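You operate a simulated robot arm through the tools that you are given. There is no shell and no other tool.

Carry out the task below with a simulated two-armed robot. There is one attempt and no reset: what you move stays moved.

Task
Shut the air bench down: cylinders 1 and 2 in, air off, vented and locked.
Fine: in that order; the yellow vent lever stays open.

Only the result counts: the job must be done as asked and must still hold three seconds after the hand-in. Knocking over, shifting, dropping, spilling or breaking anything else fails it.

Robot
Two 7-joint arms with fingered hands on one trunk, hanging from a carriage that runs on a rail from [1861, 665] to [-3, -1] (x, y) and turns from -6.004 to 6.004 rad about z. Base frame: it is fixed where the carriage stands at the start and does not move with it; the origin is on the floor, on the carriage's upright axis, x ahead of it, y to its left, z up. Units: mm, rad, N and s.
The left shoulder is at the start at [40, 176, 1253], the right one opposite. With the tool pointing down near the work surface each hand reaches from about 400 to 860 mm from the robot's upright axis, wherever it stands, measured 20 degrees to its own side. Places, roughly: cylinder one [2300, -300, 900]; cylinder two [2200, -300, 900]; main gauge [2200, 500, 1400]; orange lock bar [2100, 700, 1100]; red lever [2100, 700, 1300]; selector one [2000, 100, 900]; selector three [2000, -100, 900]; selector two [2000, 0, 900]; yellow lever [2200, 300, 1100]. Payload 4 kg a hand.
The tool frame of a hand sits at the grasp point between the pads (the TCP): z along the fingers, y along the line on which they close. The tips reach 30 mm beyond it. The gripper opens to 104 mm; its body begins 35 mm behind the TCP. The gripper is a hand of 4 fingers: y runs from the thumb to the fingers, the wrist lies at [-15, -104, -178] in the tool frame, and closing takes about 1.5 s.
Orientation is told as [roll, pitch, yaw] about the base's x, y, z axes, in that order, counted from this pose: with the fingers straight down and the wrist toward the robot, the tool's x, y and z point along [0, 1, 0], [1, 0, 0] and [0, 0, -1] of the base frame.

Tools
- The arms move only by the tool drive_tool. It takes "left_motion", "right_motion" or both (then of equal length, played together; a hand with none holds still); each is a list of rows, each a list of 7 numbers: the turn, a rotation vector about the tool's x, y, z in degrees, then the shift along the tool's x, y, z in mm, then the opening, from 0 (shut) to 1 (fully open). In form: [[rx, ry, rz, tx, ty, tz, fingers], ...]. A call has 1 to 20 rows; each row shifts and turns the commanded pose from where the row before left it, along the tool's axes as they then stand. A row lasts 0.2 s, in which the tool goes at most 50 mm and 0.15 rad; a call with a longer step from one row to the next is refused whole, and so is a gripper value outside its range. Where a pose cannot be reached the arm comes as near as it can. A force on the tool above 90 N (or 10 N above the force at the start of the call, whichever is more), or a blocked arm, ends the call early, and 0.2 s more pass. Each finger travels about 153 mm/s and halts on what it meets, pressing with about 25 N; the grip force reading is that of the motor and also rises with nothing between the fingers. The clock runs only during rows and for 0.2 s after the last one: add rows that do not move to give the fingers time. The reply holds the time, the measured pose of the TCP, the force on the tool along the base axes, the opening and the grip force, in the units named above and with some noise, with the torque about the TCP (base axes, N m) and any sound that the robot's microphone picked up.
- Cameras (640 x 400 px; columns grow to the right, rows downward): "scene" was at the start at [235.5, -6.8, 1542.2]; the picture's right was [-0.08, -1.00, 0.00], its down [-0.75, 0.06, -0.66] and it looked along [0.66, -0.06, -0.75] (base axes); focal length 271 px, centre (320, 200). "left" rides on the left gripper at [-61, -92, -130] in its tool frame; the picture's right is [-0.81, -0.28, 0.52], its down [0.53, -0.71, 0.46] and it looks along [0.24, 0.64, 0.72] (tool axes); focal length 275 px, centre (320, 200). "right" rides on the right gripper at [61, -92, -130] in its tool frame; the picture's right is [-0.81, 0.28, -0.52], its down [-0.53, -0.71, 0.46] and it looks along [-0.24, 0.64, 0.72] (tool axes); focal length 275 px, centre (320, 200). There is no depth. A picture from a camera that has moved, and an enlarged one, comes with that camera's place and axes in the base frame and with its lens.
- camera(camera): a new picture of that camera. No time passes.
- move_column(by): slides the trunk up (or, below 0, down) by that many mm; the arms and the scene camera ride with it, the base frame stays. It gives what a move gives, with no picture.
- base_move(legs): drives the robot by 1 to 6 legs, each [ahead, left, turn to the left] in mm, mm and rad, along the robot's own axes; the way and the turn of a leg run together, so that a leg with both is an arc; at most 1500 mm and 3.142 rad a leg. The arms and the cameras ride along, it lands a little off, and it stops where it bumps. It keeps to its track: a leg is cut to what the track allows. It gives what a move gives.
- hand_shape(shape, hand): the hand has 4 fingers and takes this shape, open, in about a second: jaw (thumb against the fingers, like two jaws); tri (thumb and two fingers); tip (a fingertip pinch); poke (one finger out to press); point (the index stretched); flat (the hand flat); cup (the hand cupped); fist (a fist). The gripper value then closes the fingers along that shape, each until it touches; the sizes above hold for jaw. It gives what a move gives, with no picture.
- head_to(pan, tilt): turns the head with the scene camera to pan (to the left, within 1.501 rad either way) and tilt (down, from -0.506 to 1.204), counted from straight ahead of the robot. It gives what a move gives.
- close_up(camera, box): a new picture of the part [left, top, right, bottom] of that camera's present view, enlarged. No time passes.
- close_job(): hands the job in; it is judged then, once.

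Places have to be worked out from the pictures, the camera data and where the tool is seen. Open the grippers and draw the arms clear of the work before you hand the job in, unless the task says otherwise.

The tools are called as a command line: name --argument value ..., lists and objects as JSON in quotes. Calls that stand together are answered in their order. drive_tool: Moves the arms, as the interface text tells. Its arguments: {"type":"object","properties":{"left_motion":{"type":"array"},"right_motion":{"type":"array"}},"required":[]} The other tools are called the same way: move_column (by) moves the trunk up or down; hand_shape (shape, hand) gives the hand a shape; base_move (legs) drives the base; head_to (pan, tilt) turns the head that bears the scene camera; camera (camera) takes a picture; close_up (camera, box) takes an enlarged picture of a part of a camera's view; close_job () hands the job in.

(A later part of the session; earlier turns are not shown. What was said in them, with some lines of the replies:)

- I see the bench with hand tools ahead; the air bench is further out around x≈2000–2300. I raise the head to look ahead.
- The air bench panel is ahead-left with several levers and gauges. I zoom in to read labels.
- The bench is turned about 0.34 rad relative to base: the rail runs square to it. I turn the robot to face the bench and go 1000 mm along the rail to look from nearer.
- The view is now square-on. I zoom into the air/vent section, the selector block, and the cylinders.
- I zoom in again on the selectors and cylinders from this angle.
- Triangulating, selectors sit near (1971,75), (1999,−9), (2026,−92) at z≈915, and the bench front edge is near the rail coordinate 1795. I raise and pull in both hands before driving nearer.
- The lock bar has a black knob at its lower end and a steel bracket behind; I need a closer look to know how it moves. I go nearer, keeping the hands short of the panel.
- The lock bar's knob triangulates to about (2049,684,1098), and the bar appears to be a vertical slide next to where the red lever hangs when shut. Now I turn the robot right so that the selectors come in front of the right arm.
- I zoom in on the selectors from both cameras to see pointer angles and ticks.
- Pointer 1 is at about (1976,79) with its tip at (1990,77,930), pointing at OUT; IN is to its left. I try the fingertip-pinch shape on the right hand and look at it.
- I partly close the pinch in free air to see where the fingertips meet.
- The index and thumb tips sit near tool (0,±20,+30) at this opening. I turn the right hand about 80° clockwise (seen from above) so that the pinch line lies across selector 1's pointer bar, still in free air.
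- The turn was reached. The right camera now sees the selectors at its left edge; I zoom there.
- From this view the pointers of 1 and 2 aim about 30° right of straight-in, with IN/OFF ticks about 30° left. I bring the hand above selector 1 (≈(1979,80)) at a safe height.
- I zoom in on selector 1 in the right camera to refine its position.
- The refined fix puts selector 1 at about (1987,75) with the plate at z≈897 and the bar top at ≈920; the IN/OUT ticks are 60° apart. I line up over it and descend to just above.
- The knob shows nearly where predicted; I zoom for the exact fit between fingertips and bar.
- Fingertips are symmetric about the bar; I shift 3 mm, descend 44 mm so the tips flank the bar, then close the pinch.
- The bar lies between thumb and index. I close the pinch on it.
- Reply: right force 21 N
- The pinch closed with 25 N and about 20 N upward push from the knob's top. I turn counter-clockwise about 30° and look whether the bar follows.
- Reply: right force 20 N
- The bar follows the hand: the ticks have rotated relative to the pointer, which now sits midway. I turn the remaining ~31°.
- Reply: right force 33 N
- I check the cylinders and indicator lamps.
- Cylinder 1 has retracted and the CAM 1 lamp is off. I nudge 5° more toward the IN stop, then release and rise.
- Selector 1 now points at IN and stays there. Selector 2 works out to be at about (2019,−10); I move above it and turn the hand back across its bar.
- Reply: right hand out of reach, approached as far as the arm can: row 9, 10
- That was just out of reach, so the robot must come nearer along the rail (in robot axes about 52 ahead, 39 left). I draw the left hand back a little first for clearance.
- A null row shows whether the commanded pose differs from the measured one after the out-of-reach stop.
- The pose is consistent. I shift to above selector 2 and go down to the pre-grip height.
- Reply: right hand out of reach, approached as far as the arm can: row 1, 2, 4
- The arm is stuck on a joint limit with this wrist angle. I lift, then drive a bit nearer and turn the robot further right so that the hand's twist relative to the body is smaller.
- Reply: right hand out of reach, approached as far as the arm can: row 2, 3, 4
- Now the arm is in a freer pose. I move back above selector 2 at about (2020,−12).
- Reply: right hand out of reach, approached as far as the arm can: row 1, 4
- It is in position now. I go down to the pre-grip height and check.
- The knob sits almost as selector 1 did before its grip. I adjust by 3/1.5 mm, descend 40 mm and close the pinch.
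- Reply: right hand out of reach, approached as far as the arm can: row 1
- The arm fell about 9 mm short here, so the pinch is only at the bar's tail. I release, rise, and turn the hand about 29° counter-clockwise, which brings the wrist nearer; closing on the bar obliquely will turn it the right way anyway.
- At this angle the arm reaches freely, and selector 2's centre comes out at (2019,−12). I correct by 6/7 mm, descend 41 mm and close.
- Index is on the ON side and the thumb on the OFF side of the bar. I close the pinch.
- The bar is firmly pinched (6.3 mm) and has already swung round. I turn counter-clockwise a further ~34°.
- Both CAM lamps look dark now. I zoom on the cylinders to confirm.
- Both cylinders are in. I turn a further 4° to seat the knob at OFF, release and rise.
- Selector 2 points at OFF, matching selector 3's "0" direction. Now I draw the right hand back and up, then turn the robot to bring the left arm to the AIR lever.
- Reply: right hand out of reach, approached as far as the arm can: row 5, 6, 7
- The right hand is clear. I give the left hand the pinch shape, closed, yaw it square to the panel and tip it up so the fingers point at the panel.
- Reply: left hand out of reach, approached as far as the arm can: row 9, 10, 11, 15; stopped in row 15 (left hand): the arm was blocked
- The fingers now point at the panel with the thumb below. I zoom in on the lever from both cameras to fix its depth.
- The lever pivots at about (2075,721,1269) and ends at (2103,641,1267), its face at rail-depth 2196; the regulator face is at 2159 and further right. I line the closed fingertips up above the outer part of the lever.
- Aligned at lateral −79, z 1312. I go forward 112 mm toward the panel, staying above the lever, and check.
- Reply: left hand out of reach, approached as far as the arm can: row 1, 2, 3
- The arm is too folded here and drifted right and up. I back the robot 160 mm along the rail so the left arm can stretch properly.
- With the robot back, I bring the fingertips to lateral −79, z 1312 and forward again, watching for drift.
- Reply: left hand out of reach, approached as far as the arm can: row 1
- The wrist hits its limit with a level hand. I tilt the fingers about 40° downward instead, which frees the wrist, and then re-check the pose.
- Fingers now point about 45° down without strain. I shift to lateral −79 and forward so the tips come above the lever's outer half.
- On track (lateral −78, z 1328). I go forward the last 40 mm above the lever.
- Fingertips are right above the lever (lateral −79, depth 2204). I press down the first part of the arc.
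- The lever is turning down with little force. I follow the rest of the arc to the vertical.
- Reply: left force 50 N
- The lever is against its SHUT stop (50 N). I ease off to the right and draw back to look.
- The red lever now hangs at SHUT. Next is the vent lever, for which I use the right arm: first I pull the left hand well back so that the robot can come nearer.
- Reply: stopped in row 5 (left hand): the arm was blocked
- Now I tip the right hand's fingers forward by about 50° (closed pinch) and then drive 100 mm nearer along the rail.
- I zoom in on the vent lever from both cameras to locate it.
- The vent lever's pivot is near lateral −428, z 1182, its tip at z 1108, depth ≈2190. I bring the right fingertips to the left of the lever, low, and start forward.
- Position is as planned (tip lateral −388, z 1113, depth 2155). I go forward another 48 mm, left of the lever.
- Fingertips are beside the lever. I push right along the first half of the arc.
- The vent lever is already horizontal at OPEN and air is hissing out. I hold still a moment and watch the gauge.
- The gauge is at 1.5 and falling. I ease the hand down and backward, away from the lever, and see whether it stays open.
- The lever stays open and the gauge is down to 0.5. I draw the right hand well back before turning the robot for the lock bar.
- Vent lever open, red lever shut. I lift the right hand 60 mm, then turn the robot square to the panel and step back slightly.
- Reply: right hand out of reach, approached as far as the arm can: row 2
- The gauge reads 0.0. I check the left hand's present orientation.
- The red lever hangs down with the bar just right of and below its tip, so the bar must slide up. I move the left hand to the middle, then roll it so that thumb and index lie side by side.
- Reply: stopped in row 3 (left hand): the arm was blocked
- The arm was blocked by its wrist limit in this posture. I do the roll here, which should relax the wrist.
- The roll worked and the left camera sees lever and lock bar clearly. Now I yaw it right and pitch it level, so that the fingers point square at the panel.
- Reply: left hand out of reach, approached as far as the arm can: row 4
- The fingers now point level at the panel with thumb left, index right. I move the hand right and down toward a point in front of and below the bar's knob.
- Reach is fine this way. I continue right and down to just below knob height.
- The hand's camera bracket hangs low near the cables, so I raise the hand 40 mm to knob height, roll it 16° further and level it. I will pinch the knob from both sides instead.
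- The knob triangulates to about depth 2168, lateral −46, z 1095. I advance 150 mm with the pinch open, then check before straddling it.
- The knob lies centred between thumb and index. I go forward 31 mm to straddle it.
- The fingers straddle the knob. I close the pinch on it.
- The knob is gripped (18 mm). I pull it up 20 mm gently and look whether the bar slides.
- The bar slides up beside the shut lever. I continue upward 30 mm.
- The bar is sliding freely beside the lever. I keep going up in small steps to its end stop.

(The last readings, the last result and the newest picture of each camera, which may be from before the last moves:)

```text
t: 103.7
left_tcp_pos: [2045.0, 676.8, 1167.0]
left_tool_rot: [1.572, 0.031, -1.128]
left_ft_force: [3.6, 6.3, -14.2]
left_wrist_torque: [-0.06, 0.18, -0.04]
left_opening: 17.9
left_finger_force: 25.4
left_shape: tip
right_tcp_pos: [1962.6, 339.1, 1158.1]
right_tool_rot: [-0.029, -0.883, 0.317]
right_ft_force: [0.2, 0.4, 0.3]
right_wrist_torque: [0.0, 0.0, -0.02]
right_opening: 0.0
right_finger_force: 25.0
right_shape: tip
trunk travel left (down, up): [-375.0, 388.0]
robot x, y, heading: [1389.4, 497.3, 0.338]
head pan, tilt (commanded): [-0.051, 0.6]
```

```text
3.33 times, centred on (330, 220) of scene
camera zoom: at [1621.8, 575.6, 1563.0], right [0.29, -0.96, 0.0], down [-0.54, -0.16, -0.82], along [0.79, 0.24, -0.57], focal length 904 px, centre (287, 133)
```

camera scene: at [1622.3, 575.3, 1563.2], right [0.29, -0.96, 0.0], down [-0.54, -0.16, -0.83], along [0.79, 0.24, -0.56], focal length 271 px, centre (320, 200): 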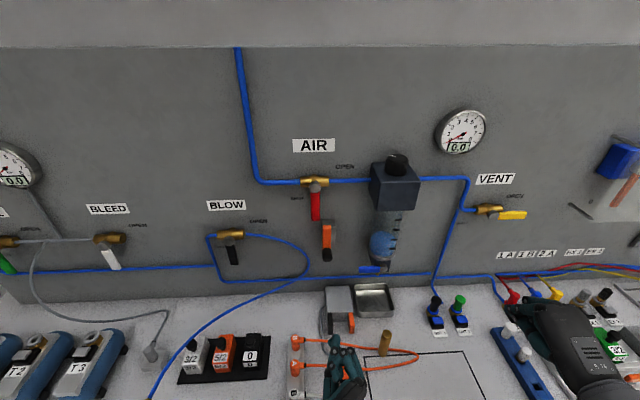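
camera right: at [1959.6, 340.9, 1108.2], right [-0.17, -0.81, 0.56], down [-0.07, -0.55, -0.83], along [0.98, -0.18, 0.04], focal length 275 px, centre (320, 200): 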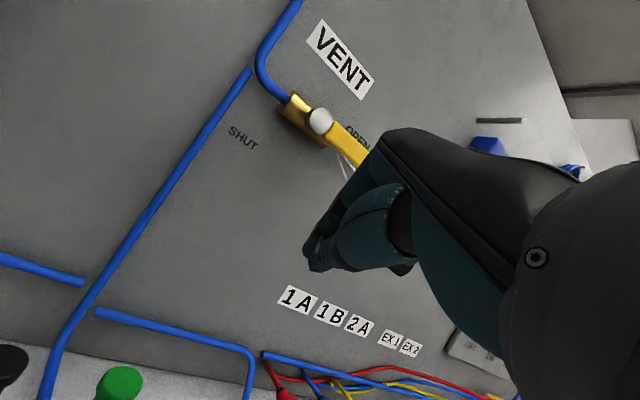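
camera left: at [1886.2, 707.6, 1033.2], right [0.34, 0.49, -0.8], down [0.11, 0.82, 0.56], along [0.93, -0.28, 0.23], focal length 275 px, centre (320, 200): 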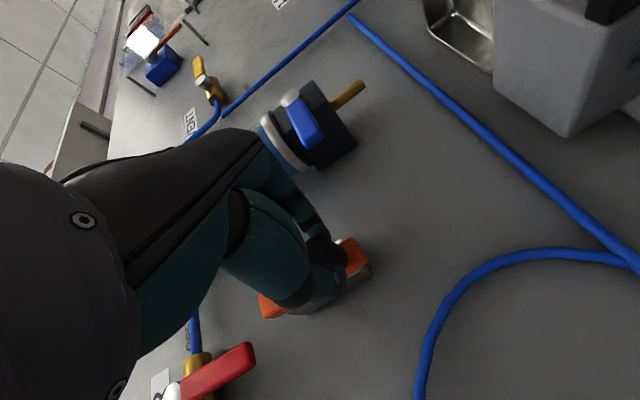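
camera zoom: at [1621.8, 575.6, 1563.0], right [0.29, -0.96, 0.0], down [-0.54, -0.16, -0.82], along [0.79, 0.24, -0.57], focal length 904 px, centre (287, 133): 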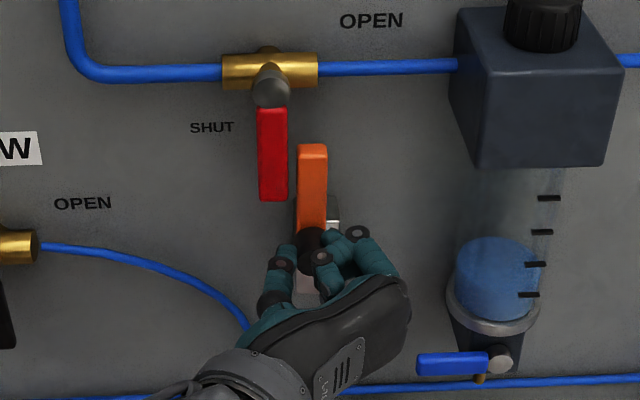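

Force rose to 14 N: the bar has met its upper stop. I press 4 mm more to be sure, then open the pinch and look before retreating.

drive_tool --left_motion '[[0, 0, 0, 4, 0, 0, 0], [0, 0, 0, 0, 0, 0, 0], [0, 0, 0, 0, 0, 0, 0.3], [0, 0, 0, 0, 0, 0, 0.5], [0, 0, 0, 0, 0, 0, 0.5]]'

close_up --camera "scene" --box '[260, 160, 400, 280]'

camera --camera "left"

```text
t: 104.9
left_tcp_pos: [2044.9, 675.6, 1172.9]
left_tool_rot: [1.573, 0.028, -1.127]
left_ft_force: [-0.8, 0.2, -0.1]
left_wrist_torque: [0.0, 0.02, -0.02]
left_opening: 51.5
left_finger_force: 0.1
left_shape: tip
right_tcp_pos: [1963.7, 338.5, 1160.1]
right_tool_rot: [-0.03, -0.882, 0.318]
right_ft_force: [0.6, -0.6, 0.0]
right_wrist_torque: [0.0, 0.02, -0.01]
right_opening: 0.0
right_finger_force: 25.5
right_shape: tip
trunk travel left (down, up): [-375.0, 388.0]
robot x, y, heading: [1385.6, 497.9, 0.343]
head pan, tilt (commanded): [-0.051, 0.6]
```

```text
3.33 times, centred on (330, 220) of scene
camera zoom: at [1622.2, 575.0, 1563.2], right [0.29, -0.96, 0.0], down [-0.54, -0.16, -0.83], along [0.79, 0.24, -0.56], focal length 904 px, centre (287, 133)
```

zoom: 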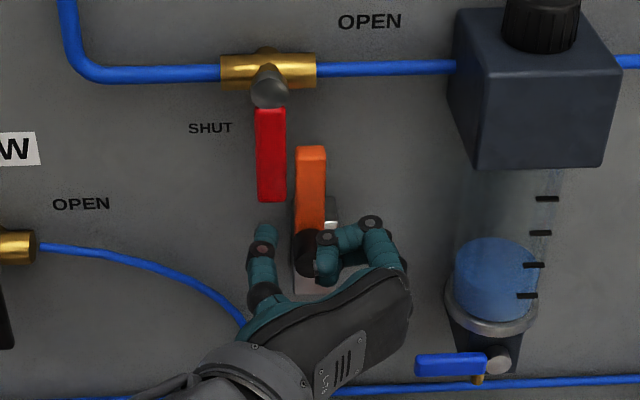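

```text
taken
camera left: at [1886.8, 704.4, 1113.3], right [0.34, 0.49, -0.8], down [0.11, 0.82, 0.56], along [0.93, -0.28, 0.23], focal length 275 px, centre (320, 200)
```

left: 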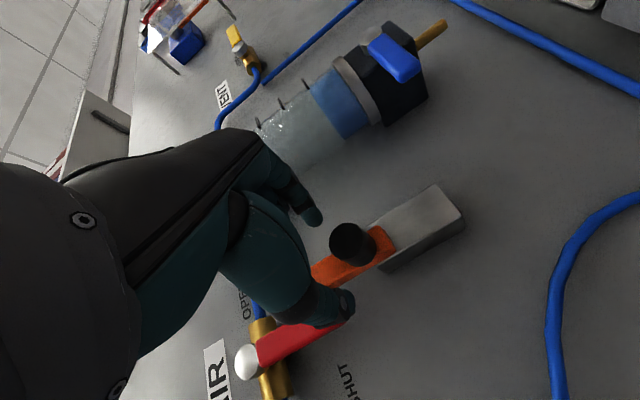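

The bar stays up after release. I draw the left hand straight back and inspect everything.

drive_tool --left_motion '[[0, 0, 0, 0, -2, -20, 0.5], [0, 0, 0, 0, -3.8, -37, 0.5], [0, 0, 0, 0, -3.8, -37, 0.5], [0, 0, 0, 0, -3.8, -37, 0.5], [0, 0, 0, 0, -3.8, -37, 0.5]]'

close_up --camera "scene" --box '[260, 130, 420, 280]'

close_up --camera "left" --box '[280, 200, 520, 370]'

camera --camera "scene"

```text
t: 106.1
left_tcp_pos: [1884.6, 619.7, 1173.5]
left_tool_rot: [1.574, 0.029, -1.127]
left_ft_force: [0.4, -0.3, 0.8]
left_wrist_torque: [0.0, 0.02, 0.06]
left_opening: 51.5
left_finger_force: 0.1
left_shape: tip
right_tcp_pos: [1962.1, 336.4, 1159.0]
right_tool_rot: [-0.03, -0.882, 0.316]
right_ft_force: [-0.9, -0.9, 0.4]
right_wrist_torque: [-0.01, 0.01, 0.02]
right_opening: 0.0
right_finger_force: 25.4
right_shape: tip
trunk travel left (down, up): [-375.0, 388.0]
robot x, y, heading: [1389.9, 498.3, 0.339]
head pan, tilt (commanded): [-0.051, 0.6]
```

```text
2.67 times, centred on (340, 205) of scene
camera zoom: at [1621.8, 574.9, 1563.0], right [0.29, -0.96, 0.0], down [-0.54, -0.16, -0.82], along [0.79, 0.24, -0.57], focal length 724 px, centre (267, 187)
```

zoom: 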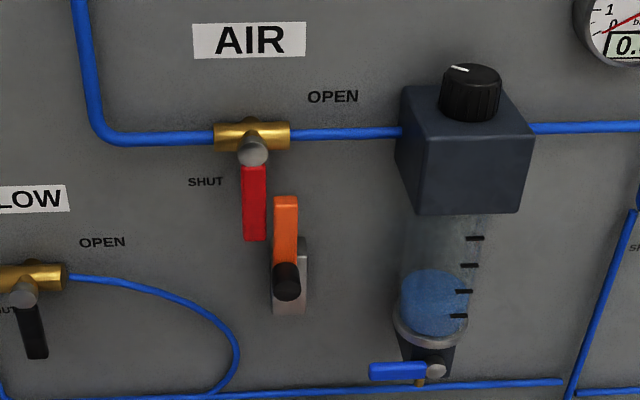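

```text
2.35 times, centred on (400, 285) of left
camera zoom: at [1726.2, 648.1, 1113.7], right [0.34, 0.49, -0.8], down [0.11, 0.82, 0.55], along [0.93, -0.28, 0.23], focal length 648 px, centre (132, 0)
```

zoom: 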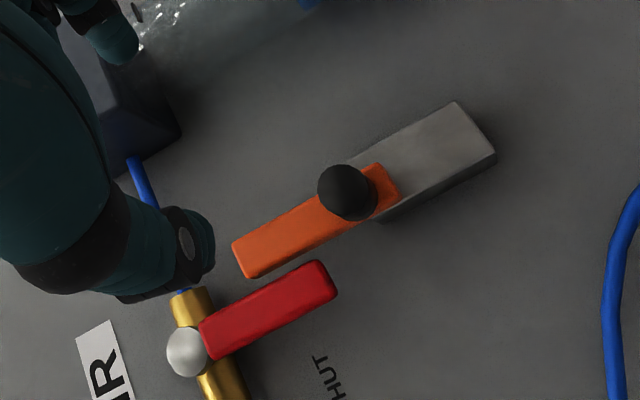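

```text
taken
camera scene: at [1621.8, 574.9, 1563.0], right [0.29, -0.96, 0.0], down [-0.54, -0.16, -0.82], along [0.79, 0.24, -0.57], focal length 271 px, centre (320, 200)
```

scene: 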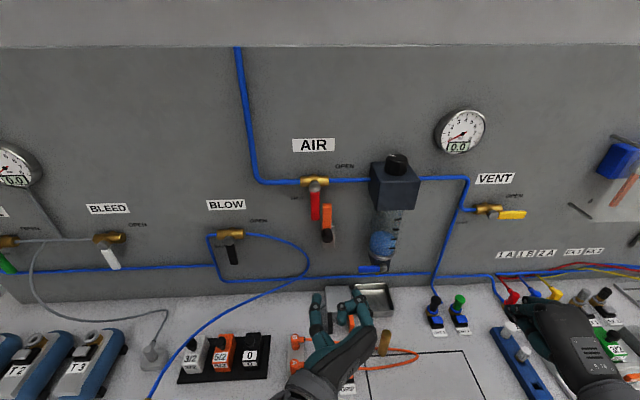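

The bar is up beside the shut lever and the gauge reads 0.0. I check the vent lever, selectors and cylinders.

head_to --pan -0.75 --tilt 0.6

camera --camera "scene"

close_up --camera "scene" --box '[160, 60, 320, 200]'

close_up --camera "scene" --box '[320, 80, 480, 200]'

```text
t: 107.2
left_tcp_pos: [1885.7, 619.9, 1174.5]
left_tool_rot: [1.573, 0.031, -1.127]
left_ft_force: [0.7, -0.2, -0.4]
left_wrist_torque: [-0.03, 0.04, 0.0]
left_opening: 51.3
left_finger_force: 0.1
left_shape: tip
right_tcp_pos: [1962.3, 337.7, 1158.0]
right_tool_rot: [-0.031, -0.882, 0.319]
right_ft_force: [-0.2, -0.1, -0.9]
right_wrist_torque: [-0.02, -0.03, -0.01]
right_opening: 0.0
right_finger_force: 25.4
right_shape: tip
trunk travel left (down, up): [-375.0, 388.0]
robot x, y, heading: [1390.2, 499.0, 0.341]
head pan, tilt (commanded): [-0.75, 0.6]
```

```text
taken
camera scene: at [1618.6, 514.6, 1563.2], right [-0.4, -0.92, 0.0], down [-0.52, 0.22, -0.83], along [0.76, -0.33, -0.56], focal length 271 px, centre (320, 200)
```

scene: 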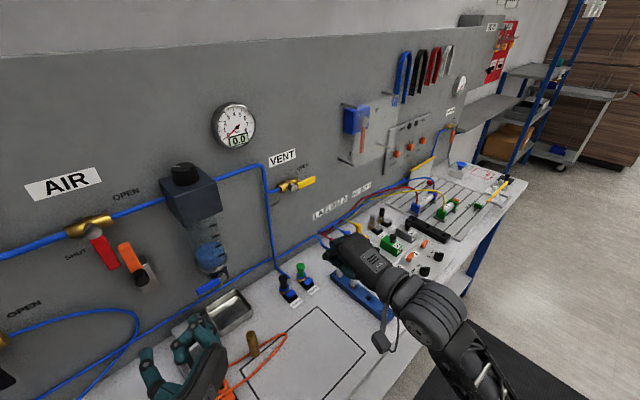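

```text
2.86 times, centred on (240, 130) of scene
camera zoom: at [1618.6, 514.6, 1563.2], right [-0.4, -0.92, 0.0], down [-0.52, 0.22, -0.83], along [0.76, -0.33, -0.56], focal length 775 px, centre (549, 400)
```

zoom: 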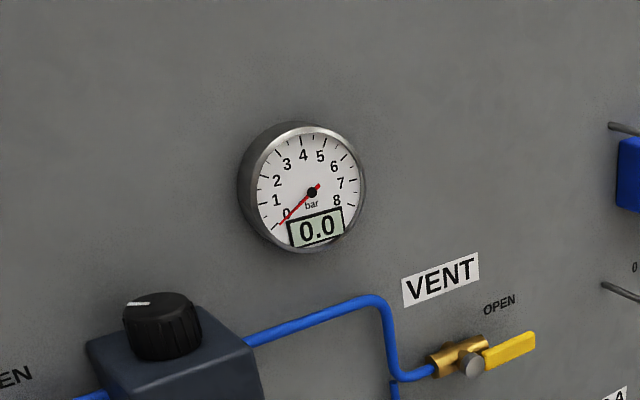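

```text
3.33 times, centred on (400, 140) of scene
camera zoom: at [1618.6, 514.6, 1563.2], right [-0.4, -0.92, 0.0], down [-0.52, 0.22, -0.83], along [0.76, -0.33, -0.56], focal length 904 px, centre (53, 400)
```

zoom: 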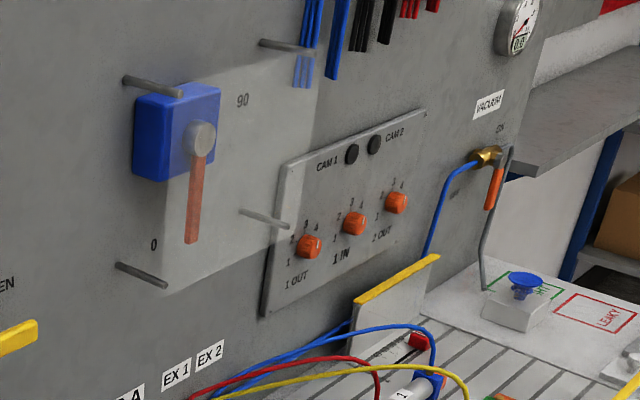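

The vent is open and the gauge is at zero. A closer look at the cylinders and selectors.

close_up --camera "scene" --box '[370, 150, 530, 290]'

close_up --camera "scene" --box '[40, 160, 240, 320]'

```text
2.86 times, centred on (450, 220) of scene
camera zoom: at [1618.6, 514.6, 1563.2], right [-0.4, -0.92, 0.0], down [-0.52, 0.22, -0.83], along [0.76, -0.33, -0.56], focal length 775 px, centre (-51, 143)
```

zoom: 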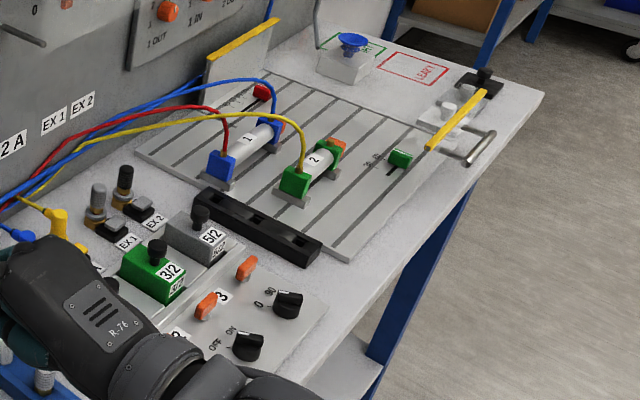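

```text
2.50 times, centred on (140, 240) of scene
camera zoom: at [1618.6, 514.6, 1563.2], right [-0.4, -0.92, 0.0], down [-0.52, 0.22, -0.83], along [0.76, -0.33, -0.56], focal length 678 px, centre (770, 100)
```

zoom: 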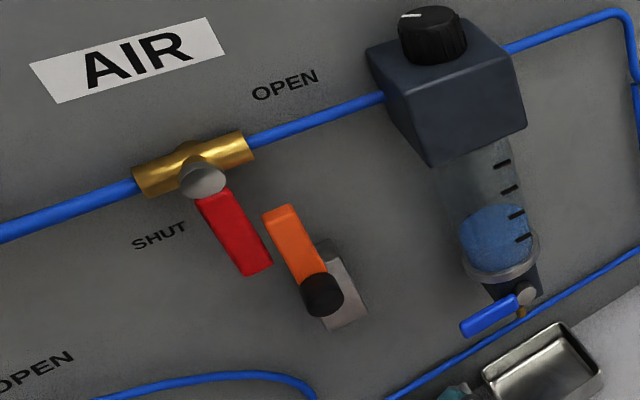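

Cylinders 1 and 2 are in, selectors at IN/OFF, lever shut, vent open, bar up. I back the robot away along the rail and open both hands.

base_move --legs '[[-450, 0, 0]]'

drive_tool --left_motion '[[0, 0, 0, 0, 0, 0, 1], [0, 0, 0, 0, 0, 0, 1], [0, 0, 0, 0, 0, 0, 1], [0, 0, 0, 0, 0, 0, 1]]' --right_motion '[[0, 0, 0, 0, 0, 0, 1], [0, 0, 0, 0, 0, 0, 1], [0, 0, 0, 0, 0, 0, 1], [0, 0, 0, 0, 0, 0, 1]]'

head_to --pan -0.35 --tilt 0.35

camera --camera "scene"

```text
t: 109.9
left_tcp_pos: [1455.2, 469.1, 1173.5]
left_tool_rot: [1.573, 0.03, -1.122]
left_ft_force: [0.0, 0.4, -0.2]
left_wrist_torque: [-0.01, 0.01, -0.01]
left_opening: 51.2
left_finger_force: 0.0
left_shape: tip
right_tcp_pos: [1532.7, 188.9, 1158.8]
right_tool_rot: [-0.028, -0.88, 0.328]
right_ft_force: [-0.1, 0.1, -0.6]
right_wrist_torque: [-0.02, -0.03, 0.0]
right_opening: 0.0
right_finger_force: 25.2
right_shape: tip
trunk travel left (down, up): [-375.0, 388.0]
robot x, y, heading: [962.9, 339.4, 0.353]
head pan, tilt (commanded): [-0.75, 0.6]
```

```text
t: 110.9
left_tcp_pos: [1455.6, 470.1, 1172.7]
left_tool_rot: [1.575, 0.031, -1.122]
left_ft_force: [-0.9, 0.2, 0.0]
left_wrist_torque: [-0.02, 0.02, 0.02]
left_opening: 103.7
left_finger_force: 0.0
left_shape: tip
right_tcp_pos: [1533.9, 189.1, 1159.0]
right_tool_rot: [-0.029, -0.882, 0.325]
right_ft_force: [0.4, 0.4, -0.5]
right_wrist_torque: [-0.02, 0.01, -0.02]
right_opening: 103.7
right_finger_force: 0.1
right_shape: tip
trunk travel left (down, up): [-375.0, 388.0]
robot x, y, heading: [960.9, 338.6, 0.347]
head pan, tilt (commanded): [-0.75, 0.6]
```

```text
t: 111.8
left_tcp_pos: [1455.3, 470.0, 1175.4]
left_tool_rot: [1.575, 0.03, -1.119]
left_ft_force: [0.3, -0.2, 0.3]
left_wrist_torque: [-0.01, -0.02, 0.01]
left_opening: 103.7
left_finger_force: 0.0
left_shape: tip
right_tcp_pos: [1533.8, 188.9, 1158.9]
right_tool_rot: [-0.029, -0.882, 0.325]
right_ft_force: [-0.6, -0.3, -0.1]
right_wrist_torque: [0.05, -0.03, 0.01]
right_opening: 103.4
right_finger_force: 0.1
right_shape: tip
trunk travel left (down, up): [-375.0, 388.0]
robot x, y, heading: [954.8, 345.4, 0.346]
head pan, tilt (commanded): [-0.351, 0.351]
```

```text
taken
camera scene: at [1200.6, 397.0, 1585.9], right [0.0, -1.0, 0.0], down [-0.34, 0.0, -0.94], along [0.94, 0.0, -0.34], focal length 271 px, centre (320, 200)
```

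scene: 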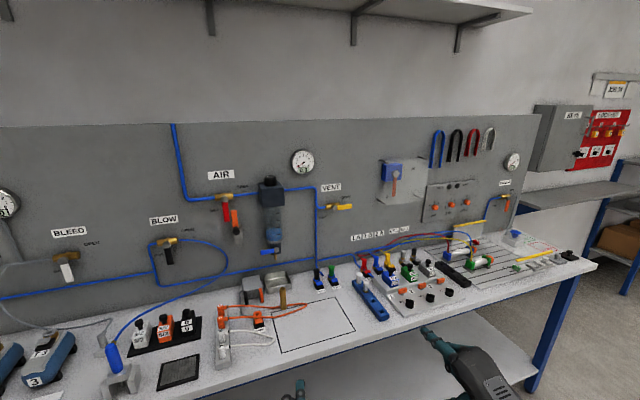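

A final zoom to verify the levers, lock bar and cylinders after everything has settled.

close_up --camera "scene" --box '[190, 140, 370, 270]'

close_up --camera "scene" --box '[350, 180, 540, 320]'

```text
3.08 times, centred on (280, 205) of scene
camera zoom: at [1200.6, 397.0, 1585.9], right [0.0, -1.0, 0.0], down [-0.34, 0.0, -0.94], along [0.94, 0.0, -0.34], focal length 835 px, centre (443, 185)
```

zoom: 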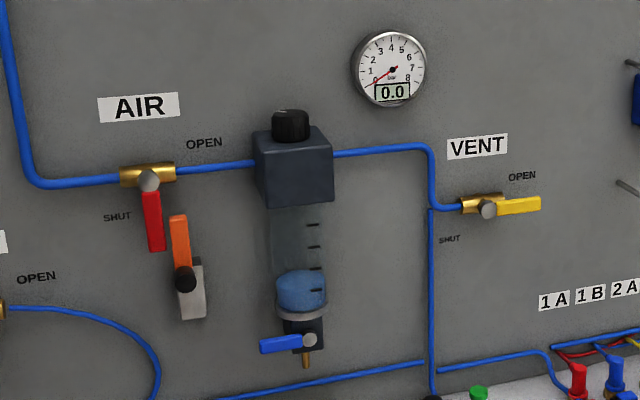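

```text
2.86 times, centred on (445, 250) of scene
camera zoom: at [1200.6, 397.0, 1585.9], right [0.0, -1.0, 0.0], down [-0.34, 0.0, -0.94], along [0.94, 0.0, -0.34], focal length 775 px, centre (-37, 57)
```

zoom: 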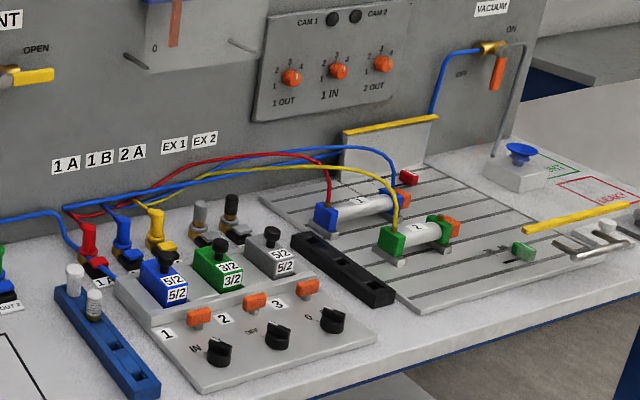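

Everything holds: cylinders 1 and 2 are in, the AIR lever is shut, the vent lever is open with the gauge at 0.0, and the lock bar is up. The hands are open and clear, so I hand in the job.

close_job

```text
The job is handed in.
```

The air bench is shut down in the order you asked, and I've handed the job in; I don't have the verdict.

1. **Cylinders in:** selector 1 is at IN and selector 2 is at OFF. Both rods are retracted and both CAM lamps are off.
2. **Air off:** the red lever hangs down at SHUT.
3. **Vented:** the yellow lever is at OPEN and stayed there when I let go. The main gauge reads 0.0.
4. **Locked:** the orange bar is slid up to its stop, beside the shut red lever. It stayed up when I let go.

The final pictures, taken after I backed the robot away along the rail and opened both hands, show all of this holding. I saw nothing else knocked or shifted, and I left selector 3 as it was.
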